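You operate a simulated robot arm through the tools that you are given. There is no shell and no other tool. Be economical: measure what you need, move in short steps, check, and stop when the job is done.

The job below is to be done with a simulated robot arm. You get a single attempt, and the scene is never put back.

TASK
Grease the pump bearing, start the pump and ease its dial into the green.
Fine: three strokes with the pump off; feed open, then switch on once; trim by the return valve.

It is judged by the outcome, as a careful person would: the job done as asked, and still so three seconds after it is handed in. It fails if anything else is knocked over, pushed out of place, dropped, spilled or broken.

THE ROBOT
A 7-joint arm with a fingered hand, fixed in place. Base frame: the origin is at the foot of the arm, x ahead of it, y to its left, z up; the work surface is at about z = 0.8. Units: m, rad, N and s.
With the tool pointing down near the work surface it reaches from about 0.36 to 0.72 m from the base axis. Its first joint turns from -1.204 to 3.002 rad. Payload 3.4 kg.
The tool frame sits at the grasp point between the pads (the TCP): z along the fingers, y along the line on which they close. The tips reach 0.025 m beyond it. Largest opening 0.088 m; the body of the gripper starts 0.029 m behind the TCP. The gripper is a hand of 4 fingers: y runs from the thumb to the fingers, the wrist lies at [-0.013, -0.097, -0.162] in the tool frame, and closing takes about 1.5 s.
Orientation is that of the tool frame in the base frame, as a unit quaternion [x, y, z, w]. With the fingers straight down and the wrist toward the robot, the tool's x, y and z point along [0, 1, 0], [1, 0, 0] and [0, 0, -1] of the base frame.

THE INTERFACE
- The arm moves only by the tool step_arm. Its argument "series" is a list that holds one entry, the list of rows, each a list of 7 numbers: the turn, a rotation vector about the tool's x, y, z in rad, then the shift along the tool's x, y, z in m, then the opening in per cent of the stroke, from 0 (shut) to 100 (fully open). In form: [[[rx, ry, rz, x, y, z, fingers], ...]]. A call has 1 to 8 rows; each row is the pose to reach, as a shift and turn from the pose commanded when the call began, along the tool's axes at that moment. Each row takes 0.2 s and may step no farther than 0.05 m and 0.15 rad from the row before; otherwise, or with a gripper value out of range, the whole call is refused. Where a pose cannot be reached the arm comes as near as it can. A force on the tool above 40 N (or 10 N above the force at the start of the call, whichever is more), or a blocked arm, ends the call early, and 0.2 s more pass. Each finger travels about 0.108 m/s and halts on what it meets, pressing with about 27 N; the grip force reading is that of the motor and also rises with nothing between the fingers. The clock runs only during rows and for 0.2 s after the last one: add rows that repeat a pose to give the fingers time. It gives the time, the measured TCP pose, the force on the tool (base axes), the opening and the grip force at its end, in the units of the frame above (readings bear some noise), with the torque about the TCP (base axes, N m) and any sound that the robot's microphone picked up.
- Cameras (640 x 400 px; columns grow to the right, rows downward): "scene" is fixed at [0.0509, 0.4963, 1.4578]; the picture's right is [-0.83, -0.56, 0.00], its down [-0.27, 0.40, -0.87] and it looks along [0.49, -0.72, -0.49] (base axes); focal length 249 px, centre (320, 200). "wrist" rides on the gripper at [0.064, -0.083, -0.098] in the tool frame; the picture's right is [-0.62, 0.37, -0.69], its down [-0.71, -0.63, 0.31] and it looks along [-0.32, 0.68, 0.65] (tool axes); focal length 265 px, centre (320, 200). There is no depth. A picture from a camera that has moved, and an enlarged one, comes with that camera's place and axes in the base frame and with its lens. The place of the scene camera against the robot may be out by one fixed shift of up to 0.025 m in any direction.
- get_image(camera): a new picture of that camera. It takes no simulated time.
- move_column(by): slides the trunk up (or, below 0, down) by that many m; the arm rides with it, the base frame stays. It gives what a move gives, with no picture.
- hand_shape(shape): the hand has 4 fingers and takes this shape, open, in about a second: jaw (thumb against the fingers, like two jaws); tri (thumb and two fingers); tip (a fingertip pinch); poke (one finger out to press); point (the index stretched); flat (the hand flat); cup (the hand cupped); fist (a fist). The gripper value then closes the fingers along that shape, each until it touches; the sizes above hold for jaw. It gives what a move gives, with no picture.
- close_up(camera, box): a new picture of the part [left, top, right, bottom] of that camera's present view, enlarged. It takes no simulated time.
- hand_in(): hands the job in; it is judged then, once.

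Work in short steps. Places have to be worked out from the pictures, the camera data and where the tool is seen: move nearer, look again, correct. Check each grasp and each placing, and mend what went wrong. You have 120 turns and 64 pictures in all, those below and enlarged ones among them. Open the gripper and draw the arm clear of the work before you hand the job in, unless the task says otherwise; then end with one line.

The tools are called as name(argument=value, ...) on one line, values as JSON. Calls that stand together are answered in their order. step_arm: Moves the arm, as the interface text tells. Its arguments: {"type":"object","properties":{"series":{"type":"array","items":{"type":"array","items":{"type":"array","items":{"type":"number"}}}}},"required":["series"]} The other tools are called the same way: move_column (by) slides the trunk up or down; hand_shape (shape) gives the hand a shape; get_image (camera) takes a picture; close_up (camera, box) takes an enlarged picture of a part of a camera's view; hand_in () hands the job in.

At the start:

```text
t: 0.0
position: [0.453, -0.3099, 1.2636]
tcp_rot: [0.708, 0.706, 0.0, 0.0]
ft_force: [0.4, -0.7, 0.5]
wrist_torque: [0.01, -0.05, -0.01]
finger_gap: 0.0875
gripper_force: 0.0
shape: jaw
trunk travel left (down, up): [-0.625, 0.215]
```

scene: 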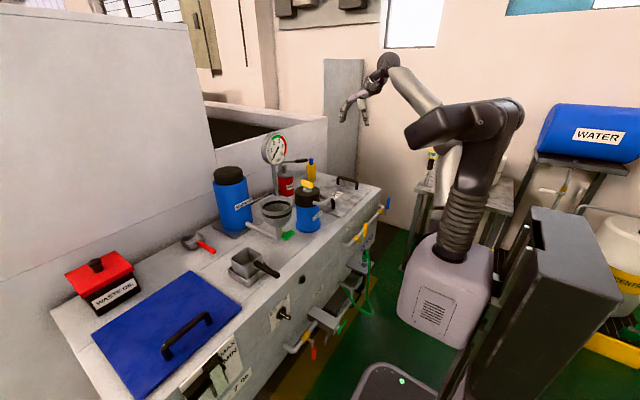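
wrist: 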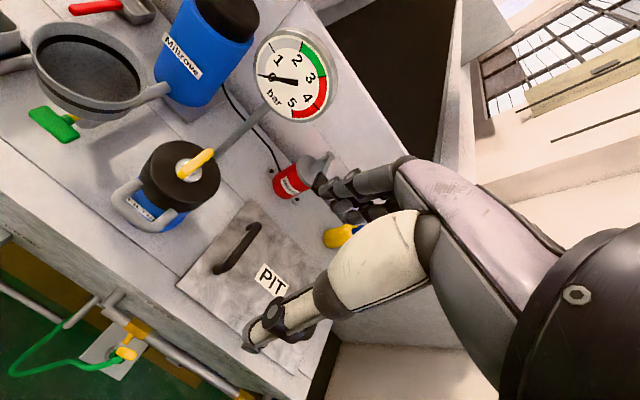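

The scene is cluttered, so I will enlarge the work area in both views to identify the grease gun, pump, feed valve, switch and return valve.

close_up(camera="scene", box=[200, 120, 400, 245])

close_up(camera="scene", box=[200, 230, 400, 355])

close_up(camera="wrist", box=[0, 0, 352, 220])

close_up(camera="wrist", box=[0, 180, 352, 400])

```text
3.20 times, centred on (300, 182) of scene
camera zoom: at [0.0509, 0.4963, 1.4578], right [-0.83, -0.56, 0.0], down [-0.27, 0.4, -0.87], along [0.49, -0.72, -0.49], focal length 795 px, centre (384, 256)
```

zoom: 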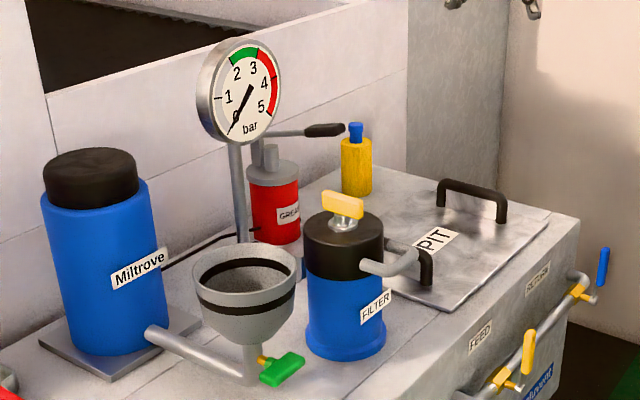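

```text
3.20 times, centred on (300, 292) of scene
camera zoom: at [0.0509, 0.4963, 1.4578], right [-0.83, -0.56, 0.0], down [-0.27, 0.4, -0.87], along [0.49, -0.72, -0.49], focal length 795 px, centre (384, -96)
```

zoom: 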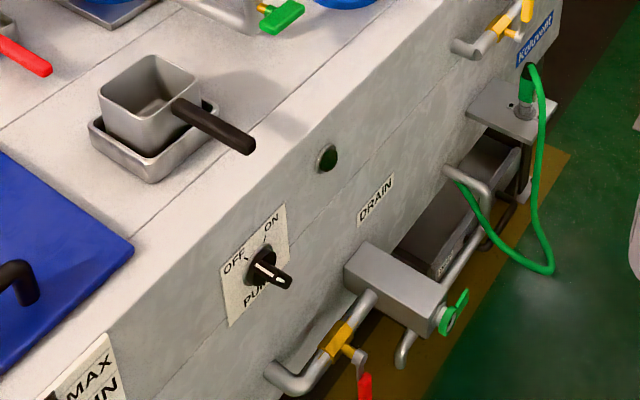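

```text
1.82 times, centred on (176, 110) of wrist
camera zoom: at [0.3688, -0.2455, 1.3611], right [0.37, -0.62, 0.69], down [-0.63, -0.71, -0.31], along [0.68, -0.33, -0.65], focal length 483 px, centre (582, 364)
```

zoom: 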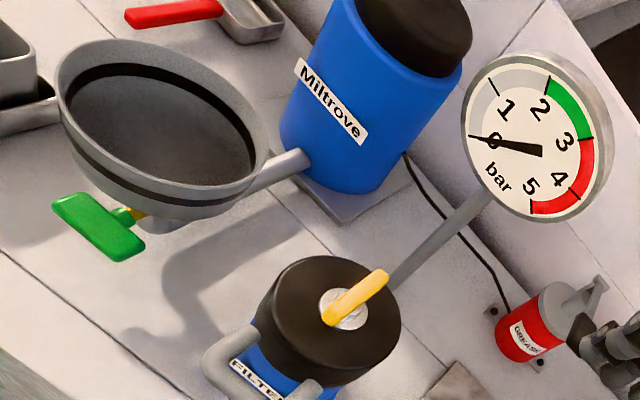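

```text
1.82 times, centred on (176, 290) of wrist
camera zoom: at [0.3688, -0.2455, 1.3611], right [0.37, -0.62, 0.69], down [-0.63, -0.71, -0.31], along [0.68, -0.33, -0.65], focal length 483 px, centre (582, 36)
```

zoom: 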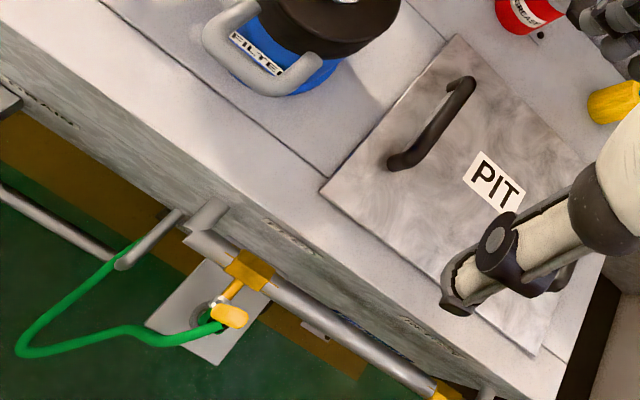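

The grease station's lever is hidden by the hand. I move the hand 0.2 m to the right (−y) to view the grease gun and front valves again.

step_arm(series=[[[0, 0, 0, -0.05, 0, 0, 100], [0, 0, 0, -0.1, 0, 0, 100], [0, 0, 0, -0.15, 0, 0, 100], [0, 0, 0, -0.2, 0, 0, 100]]])

get_image(camera="wrist")

```text
t: 1.0
position: [0.4292, -0.469, 1.238]
tcp_rot: [0.707, 0.707, -0.001, 0.0]
ft_force: [0.3, -0.2, 0.4]
wrist_torque: [-0.03, 0.04, 0.0]
finger_gap: 0.0874
gripper_force: 0.1
shape: jaw
out of reach, approached as far as the arm can: row 3, 4
trunk travel left (down, up): [-0.625, 0.215]
```

```text
57 pictures are left
camera wrist: at [0.3437, -0.4049, 1.3362], right [0.37, -0.62, 0.69], down [-0.63, -0.71, -0.3], along [0.68, -0.33, -0.65], focal length 265 px, centre (320, 200)
```

wrist: 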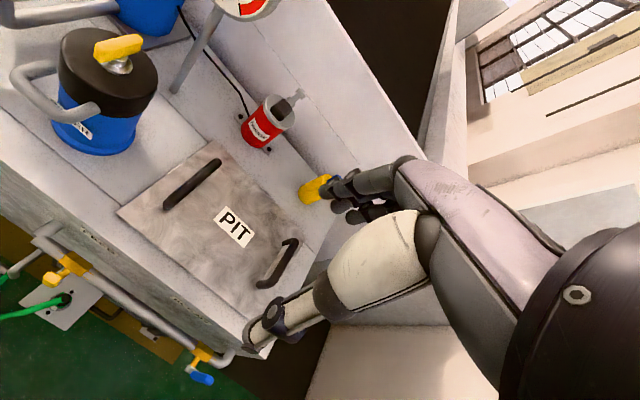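

Grease gun base is at about (0.886, −0.43). I enlarge it and the valves from here.

close_up(camera="wrist", box=[200, 60, 360, 160])

close_up(camera="wrist", box=[0, 200, 320, 400])

close_up(camera="scene", box=[256, 140, 336, 190])

close_up(camera="scene", box=[330, 180, 410, 250])

```text
4.00 times, centred on (280, 110) of wrist
camera zoom: at [0.3437, -0.4049, 1.3362], right [0.37, -0.62, 0.69], down [-0.63, -0.71, -0.3], along [0.68, -0.33, -0.65], focal length 1062 px, centre (480, 560)
```

zoom: 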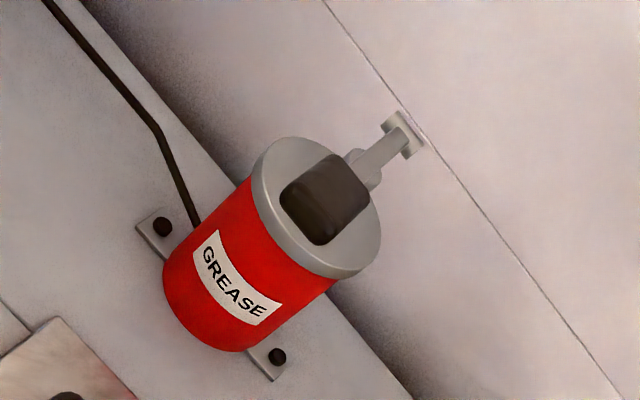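

```text
2.00 times, centred on (160, 300) of wrist
camera zoom: at [0.3437, -0.4049, 1.3362], right [0.37, -0.62, 0.69], down [-0.63, -0.71, -0.3], along [0.68, -0.33, -0.65], focal length 531 px, centre (640, 0)
```

zoom: 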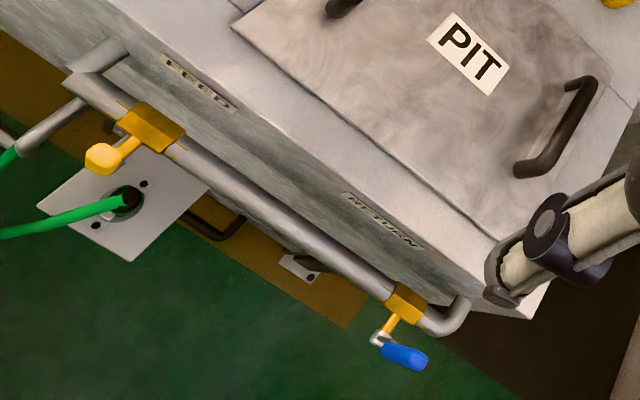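

```text
8.00 times, centred on (296, 165) of scene
camera zoom: at [0.0509, 0.4963, 1.4578], right [-0.83, -0.56, 0.0], down [-0.27, 0.4, -0.87], along [0.49, -0.72, -0.49], focal length 1989 px, centre (512, 480)
```

zoom: 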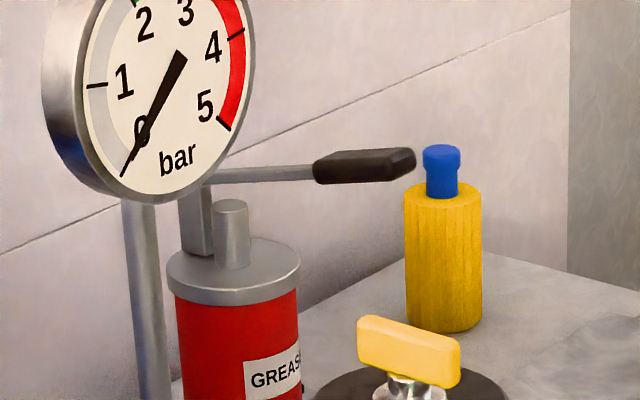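

```text
5.71 times, centred on (370, 215) of scene
camera zoom: at [0.0509, 0.4963, 1.4578], right [-0.83, -0.56, 0.0], down [-0.27, 0.4, -0.87], along [0.49, -0.72, -0.49], focal length 1420 px, centre (34, 114)
```

zoom: 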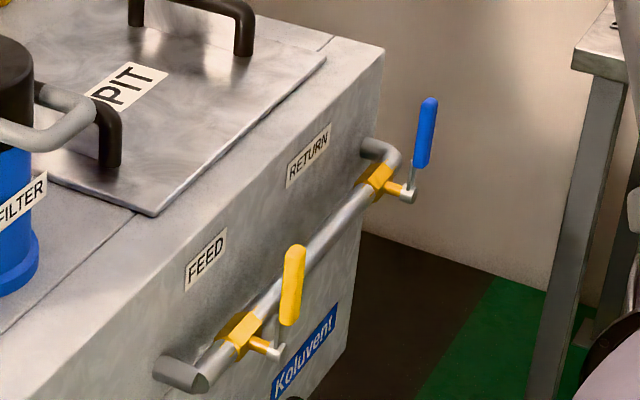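

The lever points toward the robot, its black grip near (0.75, −0.40, 1.02). Both pipe valves are shut, with their handles across the pipe. To reach the lever I tip the hand forward so the fingers point along +x, pulling back a little as I do.

step_arm(series=[[[-0.15, 0, 0, 0.02, 0, 0, 100], [-0.3, 0, 0, 0.04, 0, 0, 100], [-0.45, 0, 0, 0.06, 0, 0, 100], [-0.6, 0, 0, 0.08, 0, 0, 100], [-0.75, 0, 0, 0.1, 0, 0, 100], [-0.9, 0, 0, 0.12, 0, 0, 100], [-1.05, 0, 0, 0.12, 0, 0, 100], [-1.2, 0, 0, 0.12, 0, 0, 100]]])

get_image(camera="scene")

```text
t: 2.8
position: [0.4267, -0.3494, 1.2395]
tcp_rot: [0.584, 0.582, 0.4, 0.401]
ft_force: [0.1, 0.5, 0.0]
wrist_torque: [0.01, 0.02, -0.01]
finger_gap: 0.088
gripper_force: 0.0
shape: jaw
trunk travel left (down, up): [-0.625, 0.215]
```

```text
52 pictures are left
```

scene: 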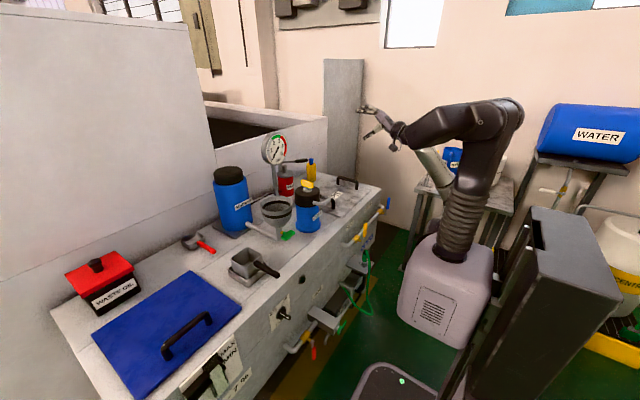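

The hand is now nearly horizontal and clear. I lower the trunk by 0.2 m so the hand comes to lever height, in free air ahead of the bench.

move_column(by=-0.2)

get_image(camera="wrist")

```text
t: 5.0
position: [0.427, -0.3497, 1.0395]
tcp_rot: [0.584, 0.583, 0.399, 0.4]
ft_force: [0.0, 0.4, 0.2]
wrist_torque: [0.01, -0.01, -0.02]
finger_gap: 0.0876
gripper_force: 0.0
shape: jaw
trunk travel left (down, up): [-0.425, 0.415]
```

```text
51 pictures are left
camera wrist: at [0.3037, -0.2859, 0.9969], right [-0.51, -0.62, 0.59], down [0.05, -0.71, -0.7], along [0.86, -0.33, 0.4], focal length 265 px, centre (320, 200)
```

wrist: 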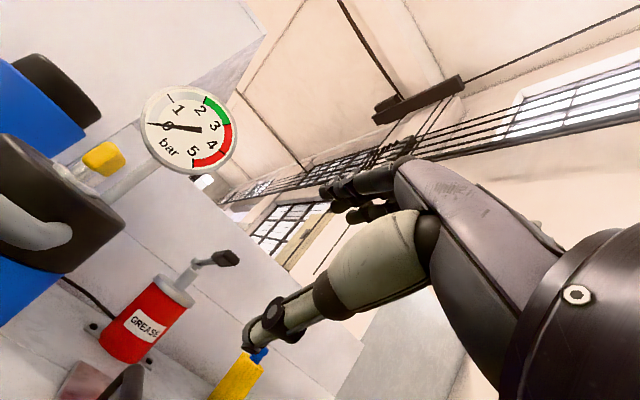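

From this view the grip tip comes out near (0.725, −0.403, 1.025), with the lever running along x. I advance toward it, stopping about 8 cm short.

step_arm(series=[[[0, 0, 0, -0.015, 0.015, 0.04, 100], [0, 0, 0, -0.03, 0.03, 0.08, 100], [0, 0, 0, -0.043, 0.045, 0.12, 100], [0, 0, 0, -0.053, 0.06, 0.16, 100], [0, 0, 0, -0.053, 0.062, 0.195, 100]]])

get_image(camera="wrist")

close_up(camera="scene", box=[240, 80, 480, 230])

```text
t: 6.2
position: [0.6317, -0.4042, 1.0264]
tcp_rot: [0.584, 0.583, 0.4, 0.4]
ft_force: [0.2, -0.3, -0.5]
wrist_torque: [0.01, -0.02, 0.01]
finger_gap: 0.0877
gripper_force: 0.0
shape: jaw
trunk travel left (down, up): [-0.425, 0.415]
```

```text
50 pictures are left
camera wrist: at [0.5085, -0.3407, 0.9847], right [-0.51, -0.62, 0.59], down [0.05, -0.71, -0.7], along [0.86, -0.33, 0.4], focal length 265 px, centre (320, 200)
```

wrist: 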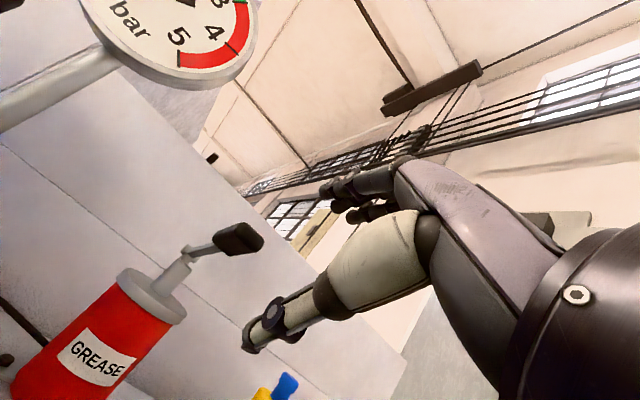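

```text
2.67 times, centred on (360, 155) of scene
camera zoom: at [0.0509, 0.4963, 1.4578], right [-0.83, -0.56, 0.0], down [-0.27, 0.4, -0.87], along [0.49, -0.72, -0.49], focal length 663 px, centre (213, 320)
```

zoom: 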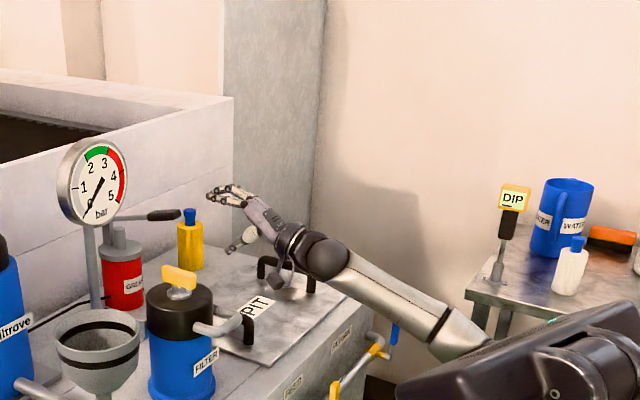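

The tip is confirmed near (0.717, −0.403, 1.02). I first centre the opening on the lever's line, then slide in so the grip sits between thumb (below) and fingers (above).

step_arm(series=[[[0, 0, 0, 0.001, 0.025, 0.01, 100], [0, 0, 0, 0.001, 0.031, 0.03, 100], [0, 0, 0, 0.001, 0.031, 0.06, 100], [0, 0, 0, 0.001, 0.031, 0.085, 100], [0, 0, 0, 0.001, 0.031, 0.105, 100]]])

get_image(camera="wrist")

close_up(camera="scene", box=[250, 120, 370, 195])

```text
t: 7.4
position: [0.7388, -0.3933, 1.016]
tcp_rot: [0.584, 0.583, 0.399, 0.4]
ft_force: [0.4, -1.0, -0.2]
wrist_torque: [0.0, 0.03, 0.01]
finger_gap: 0.0879
gripper_force: 0.0
shape: jaw
out of reach, approached as far as the arm can: row 5
trunk travel left (down, up): [-0.425, 0.415]
```

```text
48 pictures are left
camera wrist: at [0.6158, -0.3293, 0.9743], right [-0.51, -0.62, 0.59], down [0.06, -0.71, -0.7], along [0.86, -0.32, 0.4], focal length 265 px, centre (320, 200)
```

wrist: 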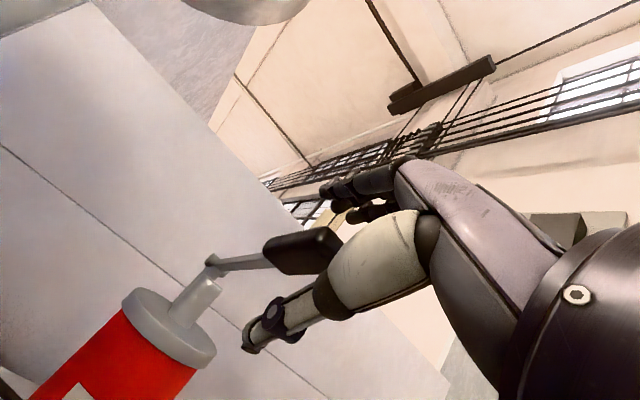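

```text
5.33 times, centred on (310, 158) of scene
camera zoom: at [0.0509, 0.4963, 1.4578], right [-0.83, -0.56, 0.0], down [-0.27, 0.4, -0.87], along [0.49, -0.72, -0.49], focal length 1326 px, centre (373, 427)
```

zoom: 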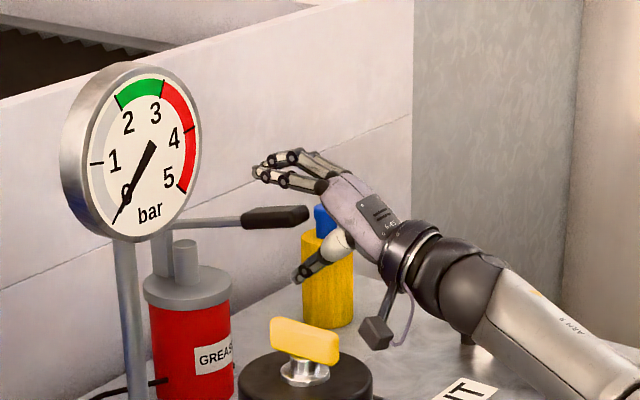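

The grip is between the thumb and fingers, tip about 1–2 cm inside the TCP. I close to half so the grip is caged but not clamped.

step_arm(series=[[[0, 0, 0, -0.006, 0, 0, 75], [0, 0, 0, -0.008, 0, 0, 50], [0, 0, 0, -0.008, 0, 0, 50], [0, 0, 0, -0.008, 0, 0, 50]]])

get_image(camera="wrist")

```text
t: 8.4
position: [0.7388, -0.4, 1.017]
tcp_rot: [0.584, 0.583, 0.399, 0.4]
ft_force: [0.3, 0.5, -0.9]
wrist_torque: [0.0, 0.0, 0.0]
finger_gap: 0.0445
gripper_force: 0.1
shape: jaw
trunk travel left (down, up): [-0.425, 0.415]
```

```text
46 pictures are left
camera wrist: at [0.6149, -0.3372, 0.9743], right [-0.51, -0.62, 0.59], down [0.05, -0.71, -0.7], along [0.86, -0.33, 0.4], focal length 265 px, centre (320, 200)
```

wrist: 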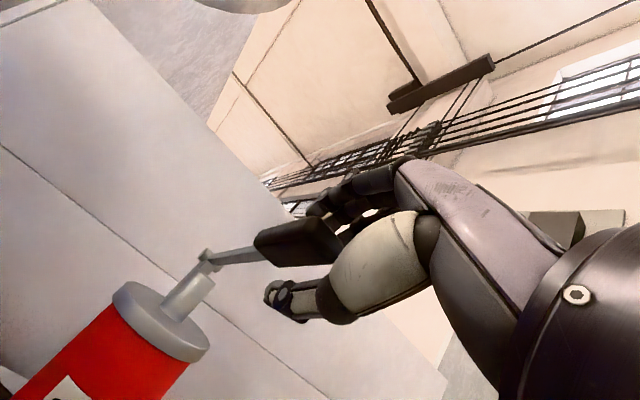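

The grip is well caged. I press down slowly, 6 cm in 1.2 cm steps, watching force and sound.

step_arm(series=[[[0, 0, 0, 0, -0.011, 0.004, 50], [0, 0, 0, 0, -0.022, 0.009, 50], [0, 0, 0, 0, -0.034, 0.013, 50], [0, 0, 0, 0, -0.045, 0.017, 50], [0, 0, 0, 0, -0.056, 0.022, 50]]])

get_image(camera="wrist")

```text
t: 9.6
position: [0.7371, -0.4014, 0.9578]
tcp_rot: [0.582, 0.583, 0.401, 0.4]
ft_force: [-2.5, -0.1, 5.4]
wrist_torque: [0.01, -0.16, -0.05]
finger_gap: 0.0456
gripper_force: 0.0
shape: jaw
trunk travel left (down, up): [-0.425, 0.415]
```

```text
45 pictures are left
camera wrist: at [0.614, -0.337, 0.916], right [-0.52, -0.62, 0.59], down [0.06, -0.71, -0.7], along [0.86, -0.33, 0.4], focal length 265 px, centre (320, 200)
```

wrist: 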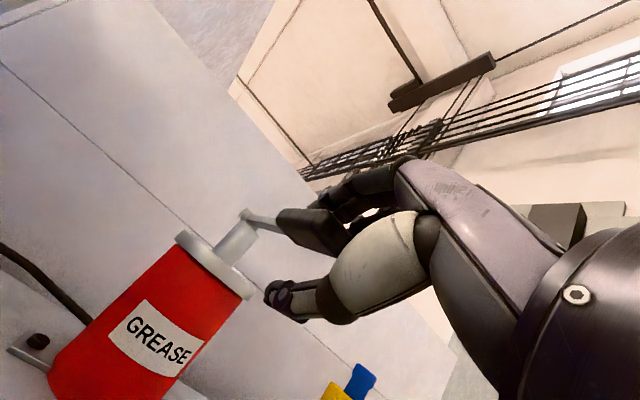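

The lever follows with only 5 N. I check the clearance between the hand and the pit-lid handle below it before going on.

close_up(camera="scene", box=[250, 120, 410, 220])

```text
4.00 times, centred on (330, 170) of scene
camera zoom: at [0.0509, 0.4963, 1.4578], right [-0.83, -0.56, 0.0], down [-0.27, 0.4, -0.87], along [0.49, -0.72, -0.49], focal length 994 px, centre (280, 320)
```

zoom: 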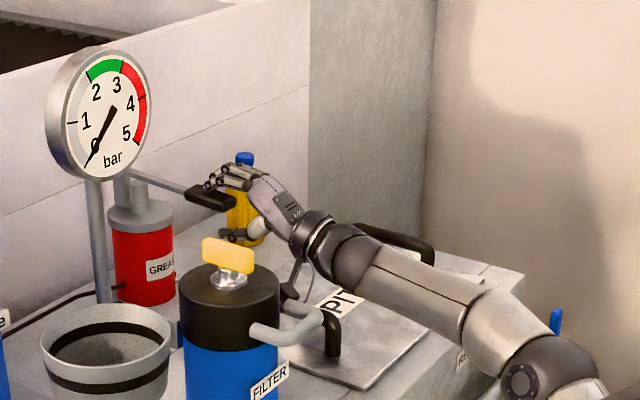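

The lever has dropped about 5 cm, and the hand still has some room above the pit handle. I press a further 1.5 cm gently to look for the end stop.

step_arm(series=[[[0.04, 0, 0, 0, -0.005, 0.002, 50], [0.08, 0, 0, 0, -0.009, 0.004, 50], [0.12, 0, 0, 0, -0.014, 0.006, 50]]])

```text
t: 10.4
position: [0.736, -0.4009, 0.9433]
tcp_rot: [0.607, 0.605, 0.364, 0.364]
ft_force: [-3.7, 0.6, 5.2]
wrist_torque: [-0.02, -0.17, 0.0]
finger_gap: 0.0457
gripper_force: 0.1
shape: jaw
trunk travel left (down, up): [-0.425, 0.415]
```

Still a steady 5 N with no stop. I continue another 2.5 cm while tilting the fingers down to lift the wrist away from the pit handle.

step_arm(series=[[[0.05, 0, 0, 0, -0.007, 0.004, 50], [0.1, 0, 0, 0, -0.014, 0.008, 50], [0.15, 0, 0, 0, -0.022, 0.012, 50]]])

get_image(camera="wrist")

close_up(camera="scene", box=[250, 120, 410, 220])

```text
t: 11.2
position: [0.7314, -0.3986, 0.93]
tcp_rot: [0.629, 0.629, 0.323, 0.323]
ft_force: [-14.9, -2.5, 27.7]
wrist_torque: [-0.07, -1.52, -0.24]
finger_gap: 0.0546
gripper_force: 0.2
shape: jaw
trunk travel left (down, up): [-0.425, 0.415]
```

```text
43 pictures are left
camera wrist: at [0.6012, -0.3357, 0.9193], right [-0.35, -0.62, 0.7], down [-0.12, -0.71, -0.69], along [0.93, -0.33, 0.18], focal length 265 px, centre (320, 200)
```

wrist: 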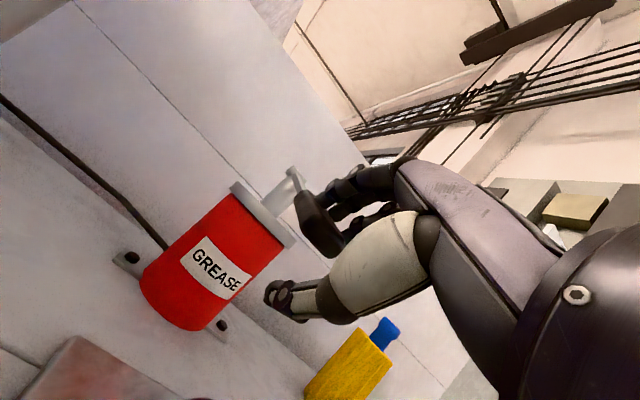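

```text
4.00 times, centred on (330, 170) of scene
camera zoom: at [0.0509, 0.4963, 1.4578], right [-0.83, -0.56, 0.0], down [-0.27, 0.4, -0.87], along [0.49, -0.72, -0.49], focal length 994 px, centre (280, 320)
```

zoom: 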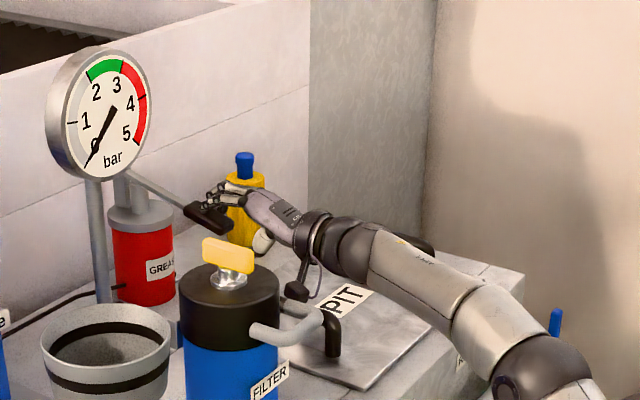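

Force rose to 28 N: that is the lower stop, so the first downstroke is full. Now I raise back along the same path to the top and look for the upper stop.

step_arm(series=[[[-0.05, 0, 0, 0, 0.012, -0.007, 50], [-0.1, 0, 0, 0, 0.024, -0.014, 50], [-0.15, 0, 0, 0, 0.036, -0.021, 50], [-0.2, 0, 0, 0, 0.048, -0.028, 50], [-0.24, 0, 0, 0, 0.06, -0.036, 50], [-0.27, 0, 0, 0, 0.072, -0.045, 50], [-0.27, 0, 0, 0, 0.08, -0.051, 50]]])

get_image(camera="wrist")

```text
t: 12.8
position: [0.745, -0.3969, 0.998]
tcp_rot: [0.585, 0.583, 0.399, 0.399]
ft_force: [1.3, -0.7, 1.9]
wrist_torque: [0.0, -0.06, -0.04]
finger_gap: 0.0466
gripper_force: 0.1
shape: jaw
out of reach, approached as far as the arm can: row 6, 7
trunk travel left (down, up): [-0.425, 0.415]
```

```text
41 pictures are left
camera wrist: at [0.6212, -0.333, 0.9568], right [-0.51, -0.62, 0.59], down [0.05, -0.71, -0.7], along [0.86, -0.33, 0.4], focal length 265 px, centre (320, 200)
```

wrist: 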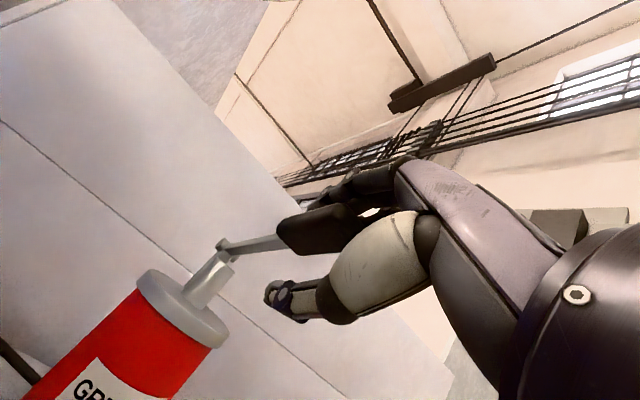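

The lever pushes up on the fingers, so it is sprung. I raise 3.5 cm more to let it fully return to its top.

step_arm(series=[[[0, 0, 0, -0.003, 0.01, -0.008, 50], [0, 0, 0, -0.003, 0.02, -0.015, 50], [0, 0, 0, -0.003, 0.03, -0.019, 50]]])

get_image(camera="wrist")

```text
t: 13.6
position: [0.7367, -0.3942, 1.0271]
tcp_rot: [0.585, 0.582, 0.399, 0.4]
ft_force: [-0.3, -0.8, -0.7]
wrist_torque: [0.02, -0.01, 0.0]
finger_gap: 0.0443
gripper_force: 0.2
shape: jaw
out of reach, approached as far as the arm can: row 2, 3
trunk travel left (down, up): [-0.425, 0.415]
```

```text
40 pictures are left
camera wrist: at [0.613, -0.3298, 0.9852], right [-0.51, -0.62, 0.59], down [0.05, -0.71, -0.7], along [0.86, -0.33, 0.4], focal length 265 px, centre (320, 200)
```

wrist: 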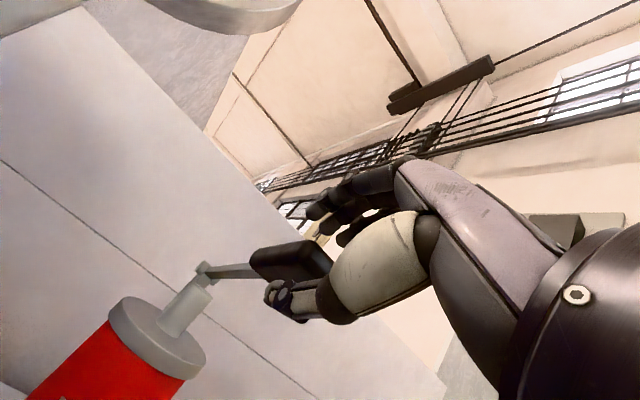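

The lever is back at its top, with a gap under the fingers. Second stroke: down 10 cm with the same tilt.

step_arm(series=[[[0, 0, 0, -0.003, -0.013, 0.003, 50], [0, 0, 0, -0.005, -0.026, 0.008, 50], [0.04, 0, 0, -0.005, -0.039, 0.012, 50], [0.09, 0, 0, -0.005, -0.051, 0.016, 50], [0.14, 0, 0, -0.005, -0.063, 0.02, 50], [0.19, 0, 0, -0.005, -0.075, 0.024, 50], [0.23, 0, 0, -0.005, -0.087, 0.028, 50], [0.27, 0, 0, -0.005, -0.099, 0.032, 50]]])

```text
t: 15.4
position: [0.741, -0.4047, 0.9376]
tcp_rot: [0.63, 0.63, 0.321, 0.321]
ft_force: [-8.7, 3.7, 19.5]
wrist_torque: [-0.14, -0.92, 0.07]
finger_gap: 0.0516
gripper_force: 0.0
shape: jaw
out of reach, approached as far as the arm can: row 1, 2, 3, 4, 5, 6, 7, 8
trunk travel left (down, up): [-0.425, 0.415]
```

20 N shows the stop again; I press 4 mm more for certainty and then raise all the way to the top, pulling 8 mm back to stay in reach.

step_arm(series=[[[0, 0, 0, 0, -0.004, 0.002, 50], [-0.04, 0, 0, 0, 0.01, -0.008, 50], [-0.08, 0, 0, 0, 0.022, -0.018, 50], [-0.12, 0, 0, 0, 0.034, -0.028, 50], [-0.16, 0, 0, 0, 0.045, -0.038, 50], [-0.2, 0, 0, 0, 0.056, -0.048, 50], [-0.24, 0, 0, 0, 0.066, -0.057, 50], [-0.27, 0, 0, 0, 0.077, -0.066, 50]]])

get_image(camera="wrist")

```text
t: 17.2
position: [0.7383, -0.391, 1.0204]
tcp_rot: [0.587, 0.586, 0.395, 0.395]
ft_force: [0.0, -1.3, 0.1]
wrist_torque: [-0.01, 0.0, 0.01]
finger_gap: 0.0445
gripper_force: 0.0
shape: jaw
out of reach, approached as far as the arm can: row 4, 5, 6, 7, 8
trunk travel left (down, up): [-0.425, 0.415]
```

```text
39 pictures are left
camera wrist: at [0.6149, -0.3268, 0.9804], right [-0.5, -0.62, 0.6], down [0.04, -0.71, -0.7], along [0.86, -0.33, 0.39], focal length 265 px, centre (320, 200)
```

wrist: 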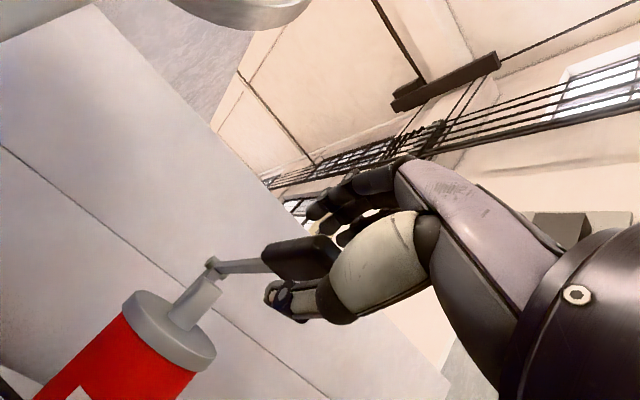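

Zero force, lever back at its top. Third stroke down, re-centring 1 cm in y.

step_arm(series=[[[0, 0, 0, -0.005, -0.012, 0.001, 50], [0.03, 0, 0, -0.009, -0.024, 0.003, 50], [0.07, 0, 0, -0.009, -0.036, 0.007, 50], [0.11, 0, 0, -0.009, -0.048, 0.011, 50], [0.15, 0, 0, -0.009, -0.06, 0.015, 50], [0.19, 0, 0, -0.009, -0.072, 0.019, 50], [0.23, 0, 0, -0.009, -0.084, 0.024, 50], [0.26, 0, 0, -0.009, -0.093, 0.028, 50]]])

```text
t: 19.0
position: [0.7252, -0.3953, 0.9317]
tcp_rot: [0.628, 0.628, 0.324, 0.325]
ft_force: [-7.9, -3.2, 21.0]
wrist_torque: [-0.11, -0.99, -0.15]
finger_gap: 0.0527
gripper_force: 0.1
shape: jaw
trunk travel left (down, up): [-0.425, 0.415]
```

21 N, the stop again. As before: 4 mm more, then up to the top, letting the lever return.

step_arm(series=[[[0, 0, 0, 0, -0.004, 0.003, 50], [-0.04, 0, 0, 0, 0.011, -0.007, 50], [-0.08, 0, 0, 0, 0.023, -0.016, 50], [-0.12, 0, 0, 0, 0.035, -0.025, 50], [-0.16, 0, 0, 0, 0.047, -0.034, 50], [-0.2, 0, 0, 0, 0.059, -0.043, 50], [-0.24, 0, 0, 0, 0.07, -0.052, 50], [-0.27, 0, 0, 0, 0.08, -0.06, 50]]])

get_image(camera="wrist")

```text
t: 20.8
position: [0.7299, -0.3986, 1.0204]
tcp_rot: [0.582, 0.581, 0.402, 0.402]
ft_force: [-0.8, 0.6, -0.7]
wrist_torque: [-0.01, 0.0, 0.02]
finger_gap: 0.0445
gripper_force: 0.0
shape: jaw
trunk travel left (down, up): [-0.425, 0.415]
```

```text
38 pictures are left
camera wrist: at [0.6074, -0.3352, 0.9774], right [-0.52, -0.62, 0.59], down [0.06, -0.71, -0.7], along [0.85, -0.33, 0.41], focal length 265 px, centre (320, 200)
```

wrist: 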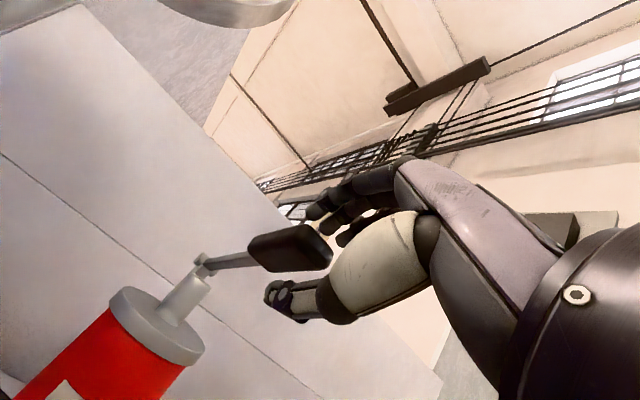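

All three strokes are done and the lever is up. I open the hand and back out along −x, away from the lever.

step_arm(series=[[[0, 0, 0, 0, 0, 0, 75], [0, 0, 0, 0, 0, 0, 100], [0, 0, 0, 0, -0.004, -0.03, 100], [0, 0, 0, 0, -0.015, -0.07, 100], [0, 0, 0, 0.01, -0.03, -0.11, 100], [0, 0, 0, 0.02, -0.045, -0.155, 100], [0, 0, 0, 0.03, -0.06, -0.2, 100], [0, 0, 0, 0.04, -0.075, -0.24, 100]]])

get_image(camera="scene")

```text
t: 22.6
position: [0.4786, -0.3605, 1.0352]
tcp_rot: [0.582, 0.581, 0.402, 0.403]
ft_force: [-0.7, 0.4, 0.1]
wrist_torque: [0.01, -0.02, 0.01]
finger_gap: 0.0877
gripper_force: 0.1
shape: jaw
trunk travel left (down, up): [-0.425, 0.415]
```

```text
37 pictures are left
```

scene: 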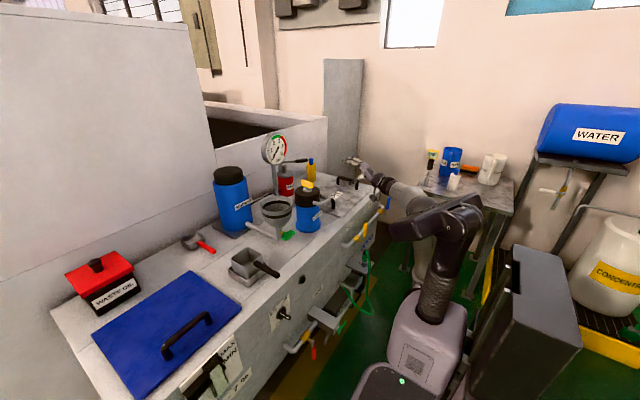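

Now the feed valve: earlier views put its handle end near (0.39, −0.37, 0.78). I pull back and tip the wrist to get a level look at the front pipe and valves.

step_arm(series=[[[0.14, 0, 0, 0.008, -0.016, -0.042, 100], [0.28, 0, 0, 0.015, -0.033, -0.084, 100], [0.42, 0, 0, 0.022, -0.049, -0.126, 100], [0.56, 0, 0, 0.03, -0.065, -0.168, 100]]])

move_column(by=-0.1)

get_image(camera="wrist")

```text
t: 23.6
position: [0.2937, -0.3375, 1.0341]
tcp_rot: [0.676, 0.66, 0.243, 0.22]
ft_force: [-0.3, -0.8, -0.3]
wrist_torque: [0.0, -0.05, -0.03]
finger_gap: 0.088
gripper_force: 0.0
shape: jaw
out of reach, approached as far as the arm can: row 3
trunk travel left (down, up): [-0.425, 0.415]
```

```text
t: 24.9
position: [0.2954, -0.338, 0.9338]
tcp_rot: [0.68, 0.658, 0.236, 0.221]
ft_force: [0.3, -0.8, -0.6]
wrist_torque: [-0.01, -0.01, -0.01]
finger_gap: 0.088
gripper_force: 0.1
shape: jaw
trunk travel left (down, up): [-0.325, 0.515]
```

```text
36 pictures are left
camera wrist: at [0.17, -0.2728, 0.9625], right [-0.15, -0.64, 0.76], down [-0.33, -0.69, -0.65], along [0.93, -0.34, -0.11], focal length 265 px, centre (320, 200)
```

wrist: 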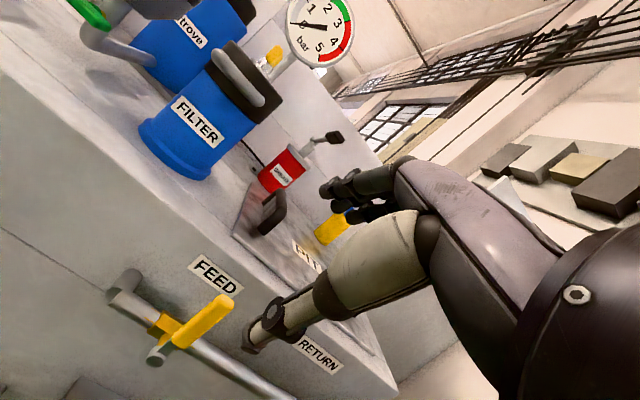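

Feed handle is vertical: pivot near (y −0.370, z 0.71), tip near z 0.805, x ≈ 0.39. I turn the tool straight down with its closing line along y, moving above the handle.

step_arm(series=[[[0.0446, -0.0477, 0.133, -0.004, 0.011, 0.005, 100], [0.0892, -0.0954, 0.266, -0.008, 0.022, 0.01, 100], [0.1338, -0.1431, 0.399, -0.011, 0.033, 0.015, 100], [0.1784, -0.1908, 0.532, -0.015, 0.044, 0.02, 100], [0.223, -0.2385, 0.665, -0.019, 0.055, 0.025, 100], [0.2676, -0.2862, 0.798, -0.023, 0.066, 0.03, 100], [0.3122, -0.3339, 0.931, -0.026, 0.077, 0.035, 100], [0.3568, -0.3816, 1.064, -0.03, 0.088, 0.041, 100]]])

step_arm(series=[[[0.0446, -0.0477, 0.133, 0, 0, 0, 100], [0.0892, -0.0954, 0.266, 0, 0, 0, 100], [0.139, -0.1484, 0.414, 0, 0, 0, 100]]])

get_image(camera="wrist")

```text
t: 26.7
position: [0.3968, -0.3571, 0.9578]
tcp_rot: [0.971, 0.216, 0.066, 0.084]
ft_force: [0.0, 0.8, -0.4]
wrist_torque: [0.01, -0.03, -0.03]
finger_gap: 0.0877
gripper_force: 0.1
shape: jaw
trunk travel left (down, up): [-0.325, 0.515]
```

```text
refused: row 3 steps farther than a row can; nothing moved
```

```text
35 pictures are left
camera wrist: at [0.4031, -0.2429, 1.044], right [-0.52, -0.5, 0.69], down [-0.85, 0.22, -0.48], along [0.1, -0.84, -0.54], focal length 265 px, centre (320, 200)
```

wrist: 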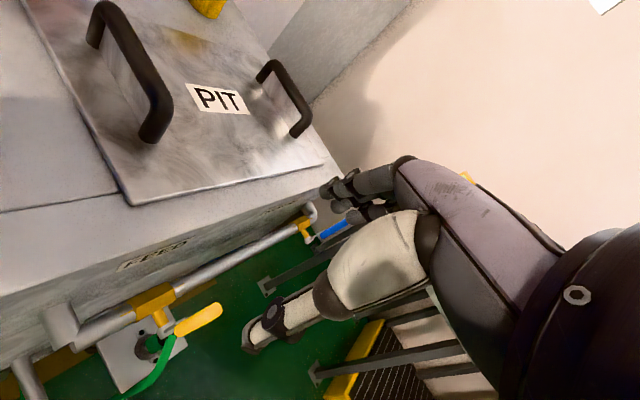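

The handle tip again lands at (0.39, −0.377, 0.80). I finish the turn to straight down.

step_arm(series=[[[0.043, -0.033, 0.109, 0, 0, 0, 100], [0.086, -0.066, 0.218, 0, 0, 0, 100], [0.129, -0.099, 0.327, 0, 0, 0, 100], [0.172, -0.132, 0.436, 0, 0, 0, 100], [0.172, -0.132, 0.436, 0, 0, 0, 100]]])

```text
t: 27.9
position: [0.3339, -0.3716, 0.8976]
tcp_rot: [1.0, 0.002, -0.001, -0.003]
ft_force: [-0.1, 0.0, -0.2]
wrist_torque: [0.0, 0.01, 0.0]
finger_gap: 0.0878
gripper_force: 0.1
shape: jaw
out of reach, approached as far as the arm can: row 1, 2, 3, 4, 5
trunk travel left (down, up): [-0.325, 0.515]
```

The arm fell short because the trunk is rather low for this pose. I raise the trunk 0.15 m and move above the handle.

move_column(by=0.15)

step_arm(series=[[[0, 0, 0, 0.03, 0, 0.03, 100], [0, 0, 0, 0.055, 0, 0.06, 75], [0, 0, 0, 0.055, 0, 0.09, 60], [0, 0, 0, 0.055, 0, 0.12, 60]]])

get_image(camera="wrist")

```text
t: 29.6
position: [0.3327, -0.3733, 1.0463]
tcp_rot: [1.0, 0.004, 0.0, -0.004]
ft_force: [0.3, -0.4, 0.0]
wrist_torque: [0.02, 0.02, 0.01]
finger_gap: 0.0881
gripper_force: 0.1
shape: jaw
trunk travel left (down, up): [-0.475, 0.365]
```

```text
t: 30.6
position: [0.3552, -0.377, 0.9291]
tcp_rot: [1.0, 0.004, 0.0, -0.004]
ft_force: [-0.4, 0.0, -0.2]
wrist_torque: [0.01, 0.0, 0.05]
finger_gap: 0.0532
gripper_force: 0.1
shape: jaw
out of reach, approached as far as the arm can: row 1, 2, 3, 4
trunk travel left (down, up): [-0.475, 0.365]
```

```text
34 pictures are left
camera wrist: at [0.4166, -0.2954, 1.028], right [-0.62, -0.38, 0.69], down [-0.72, 0.63, -0.3], along [-0.32, -0.68, -0.66], focal length 265 px, centre (320, 200)
```

wrist: 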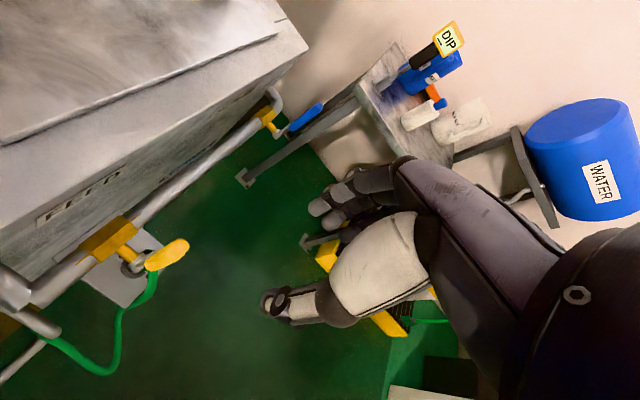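

This yaw hits a limit at x 0.355. The normal yaw (wrist toward the robot) works better, and pinching the handle front-to-back lets it pivot in the pads. I turn the yaw back 90°.

step_arm(series=[[[0, 0, -0.145, 0, 0, 0, 80], [0, 0, -0.29, 0, 0, 0, 100], [0, 0, -0.435, 0, 0, 0, 100], [0, 0, -0.58, 0, 0, 0, 100], [0, 0, -0.725, 0, 0, 0, 100], [0, 0, -0.87, 0, 0, 0, 100], [0, 0, -1.015, 0, 0, 0, 100], [0, 0, -1.16, 0, 0, 0, 100]]])

step_arm(series=[[[0, 0, -0.14, 0, 0, 0, 100], [0, 0, -0.28, 0, 0, 0, 100], [0, 0, -0.41, 0, 0, 0, 100]]])

get_image(camera="wrist")

```text
t: 32.5
position: [0.3551, -0.3754, 0.9312]
tcp_rot: [0.834, 0.552, 0.003, -0.003]
ft_force: [-0.1, -0.9, -0.7]
wrist_torque: [-0.02, 0.03, -0.03]
finger_gap: 0.0874
gripper_force: 0.0
shape: jaw
trunk travel left (down, up): [-0.475, 0.365]
```

```text
t: 33.2
position: [0.3531, -0.3761, 0.9307]
tcp_rot: [0.704, 0.711, 0.003, -0.002]
ft_force: [0.9, -0.6, 0.5]
wrist_torque: [0.0, -0.01, 0.01]
finger_gap: 0.0877
gripper_force: 0.1
shape: jaw
trunk travel left (down, up): [-0.475, 0.365]
```

```text
33 pictures are left
camera wrist: at [0.2682, -0.3142, 1.0299], right [0.37, -0.62, 0.69], down [-0.62, -0.72, -0.31], along [0.69, -0.31, -0.66], focal length 265 px, centre (320, 200)
```

wrist: 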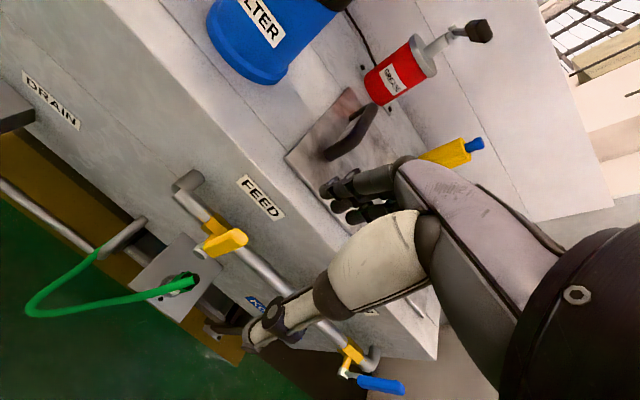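

The tip is again seen at (0.392, −0.373, 0.80). I move over it and lower so the pads straddle the handle front-to-back.

step_arm(series=[[[0, 0, 0, 0.003, 0.02, 0.03, 90], [0, 0, 0, 0.003, 0.036, 0.06, 80], [0, 0, 0, 0.003, 0.036, 0.09, 70], [0, 0, 0, 0.003, 0.036, 0.115, 70], [0, 0, 0, 0.003, 0.036, 0.13, 70]]])

get_image(camera="wrist")

close_up(camera="scene", box=[310, 170, 430, 270])

```text
t: 34.5
position: [0.3891, -0.3704, 0.7979]
tcp_rot: [0.705, 0.709, 0.003, -0.003]
ft_force: [-0.2, 0.9, -0.3]
wrist_torque: [0.02, -0.02, 0.02]
finger_gap: 0.0618
gripper_force: 0.0
shape: jaw
trunk travel left (down, up): [-0.475, 0.365]
```

```text
32 pictures are left
camera wrist: at [0.3044, -0.3092, 0.8986], right [0.37, -0.62, 0.69], down [-0.63, -0.72, -0.31], along [0.69, -0.32, -0.66], focal length 265 px, centre (320, 200)
```

wrist: 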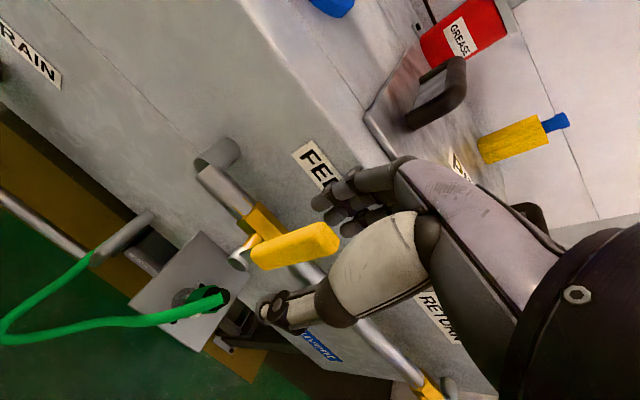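

```text
4.00 times, centred on (370, 220) of scene
camera zoom: at [0.0509, 0.4963, 1.4578], right [-0.83, -0.56, 0.0], down [-0.27, 0.4, -0.87], along [0.49, -0.72, -0.49], focal length 994 px, centre (120, 120)
```

zoom: 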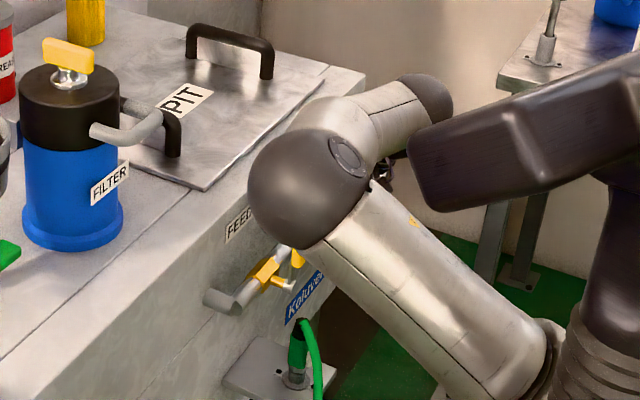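

The handle end sits between thumb and fingers. I close on it.

step_arm(series=[[[0, 0, 0, 0, 0, 0, 50], [0, 0, 0, 0, 0, 0, 30], [0, 0, 0, 0, 0, 0, 15], [0, 0, 0, 0, 0, 0, 15], [0, 0, 0, 0, 0, 0, 15]]])

get_image(camera="wrist")

```text
t: 35.6
position: [0.3897, -0.3714, 0.8005]
tcp_rot: [0.704, 0.71, 0.002, -0.003]
ft_force: [1.2, -0.1, -0.6]
wrist_torque: [-0.01, -0.05, 0.03]
finger_gap: 0.0137
gripper_force: 0.1
shape: jaw
trunk travel left (down, up): [-0.475, 0.365]
```

```text
30 pictures are left
camera wrist: at [0.3047, -0.3091, 0.8989], right [0.37, -0.62, 0.69], down [-0.63, -0.72, -0.31], along [0.69, -0.32, -0.66], focal length 265 px, centre (320, 200)
```

wrist: 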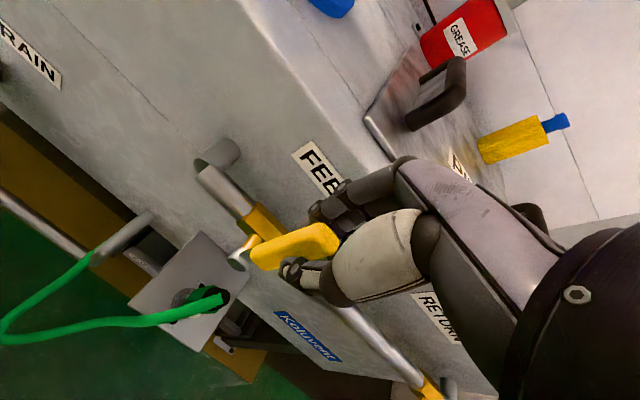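

The gap reads 13.7 mm with no clear grip force. I squeeze further to see whether the handle is really between the pads.

step_arm(series=[[[0, 0, 0, 0, 0, 0, 0], [0, 0, 0, 0, 0, 0, 0], [0, 0, 0, 0, 0, 0, 0]]])

close_up(camera="wrist", box=[220, 160, 420, 310])

```text
t: 36.5
position: [0.389, -0.3724, 0.7992]
tcp_rot: [0.705, 0.709, 0.004, -0.004]
ft_force: [-2.7, -0.4, -2.5]
wrist_torque: [-0.02, 0.05, -0.03]
finger_gap: 0.008
gripper_force: 26.7
shape: jaw
trunk travel left (down, up): [-0.475, 0.365]
```

```text
2.67 times, centred on (320, 235) of wrist
camera zoom: at [0.304, -0.3094, 0.8988], right [0.37, -0.62, 0.69], down [-0.63, -0.72, -0.31], along [0.69, -0.32, -0.66], focal length 708 px, centre (320, 107)
```

zoom: 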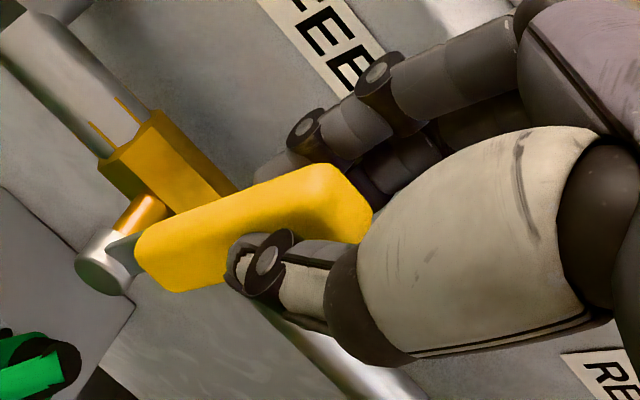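

It is held: gap 8 mm, grip 27 N. A valve opens anticlockwise as seen from its handle side, which takes the tip toward +y. I swing a small arc that way and watch the force.

step_arm(series=[[[0, 0, 0, 0.008, 0, 0, 0], [0, 0, 0, 0.016, 0, 0.001, 0], [0, 0, 0, 0.026, 0, 0.004, 0]]])

get_image(camera="wrist")

```text
t: 37.2
position: [0.3865, -0.3586, 0.7982]
tcp_rot: [0.711, 0.703, -0.001, 0.004]
ft_force: [-10.6, -29.9, 0.5]
wrist_torque: [-0.53, 0.16, -0.27]
finger_gap: 0.007
gripper_force: 27.2
shape: jaw
trunk travel left (down, up): [-0.475, 0.365]
stopped in row 3: the force on the tool passed its limit at 44 N (the readings are from after the stop); the commanded pose is now the measured one
```

```text
28 pictures are left
camera wrist: at [0.3024, -0.2935, 0.8958], right [0.36, -0.62, 0.7], down [-0.64, -0.71, -0.3], along [0.68, -0.34, -0.65], focal length 265 px, centre (320, 200)
```

wrist: 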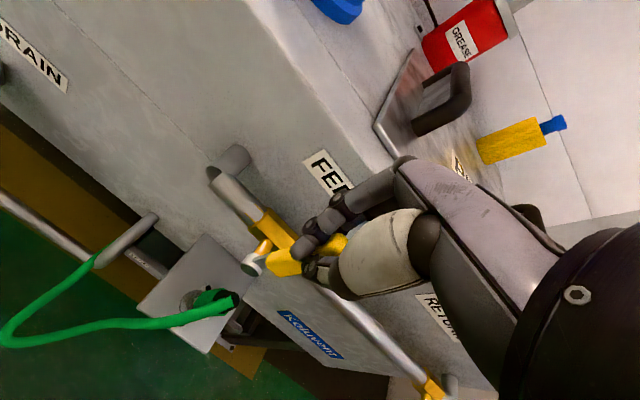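

+y is blocked at 44 N, so that is the closed stop. The valve must open toward −y; I swing gently the other way along the arc.

step_arm(series=[[[0, 0, 0, -0.012, 0, 0, 0], [0, 0, 0, -0.022, 0, 0, 0], [0, 0, 0, -0.032, 0, 0.001, 0], [0, 0, 0, -0.042, 0, 0.003, 0]]])

get_image(camera="wrist")

```text
t: 38.2
position: [0.3882, -0.393, 0.7951]
tcp_rot: [0.708, 0.707, 0.0, 0.001]
ft_force: [-17.4, 9.6, -14.7]
wrist_torque: [0.49, 0.35, -0.2]
finger_gap: 0.0063
gripper_force: 27.2
shape: jaw
trunk travel left (down, up): [-0.475, 0.365]
```

```text
27 pictures are left
camera wrist: at [0.3032, -0.3297, 0.8936], right [0.37, -0.62, 0.69], down [-0.63, -0.71, -0.3], along [0.68, -0.33, -0.65], focal length 265 px, centre (320, 200)
```

wrist: 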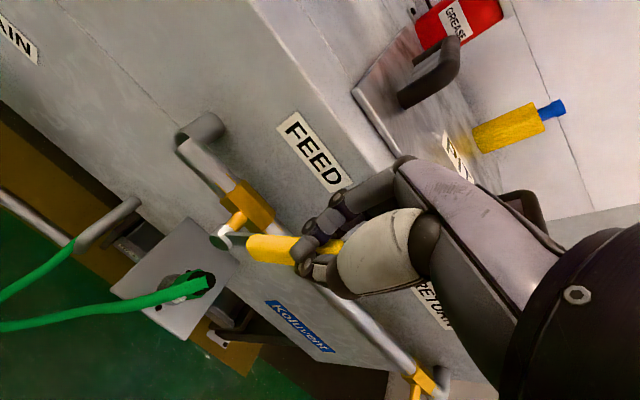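

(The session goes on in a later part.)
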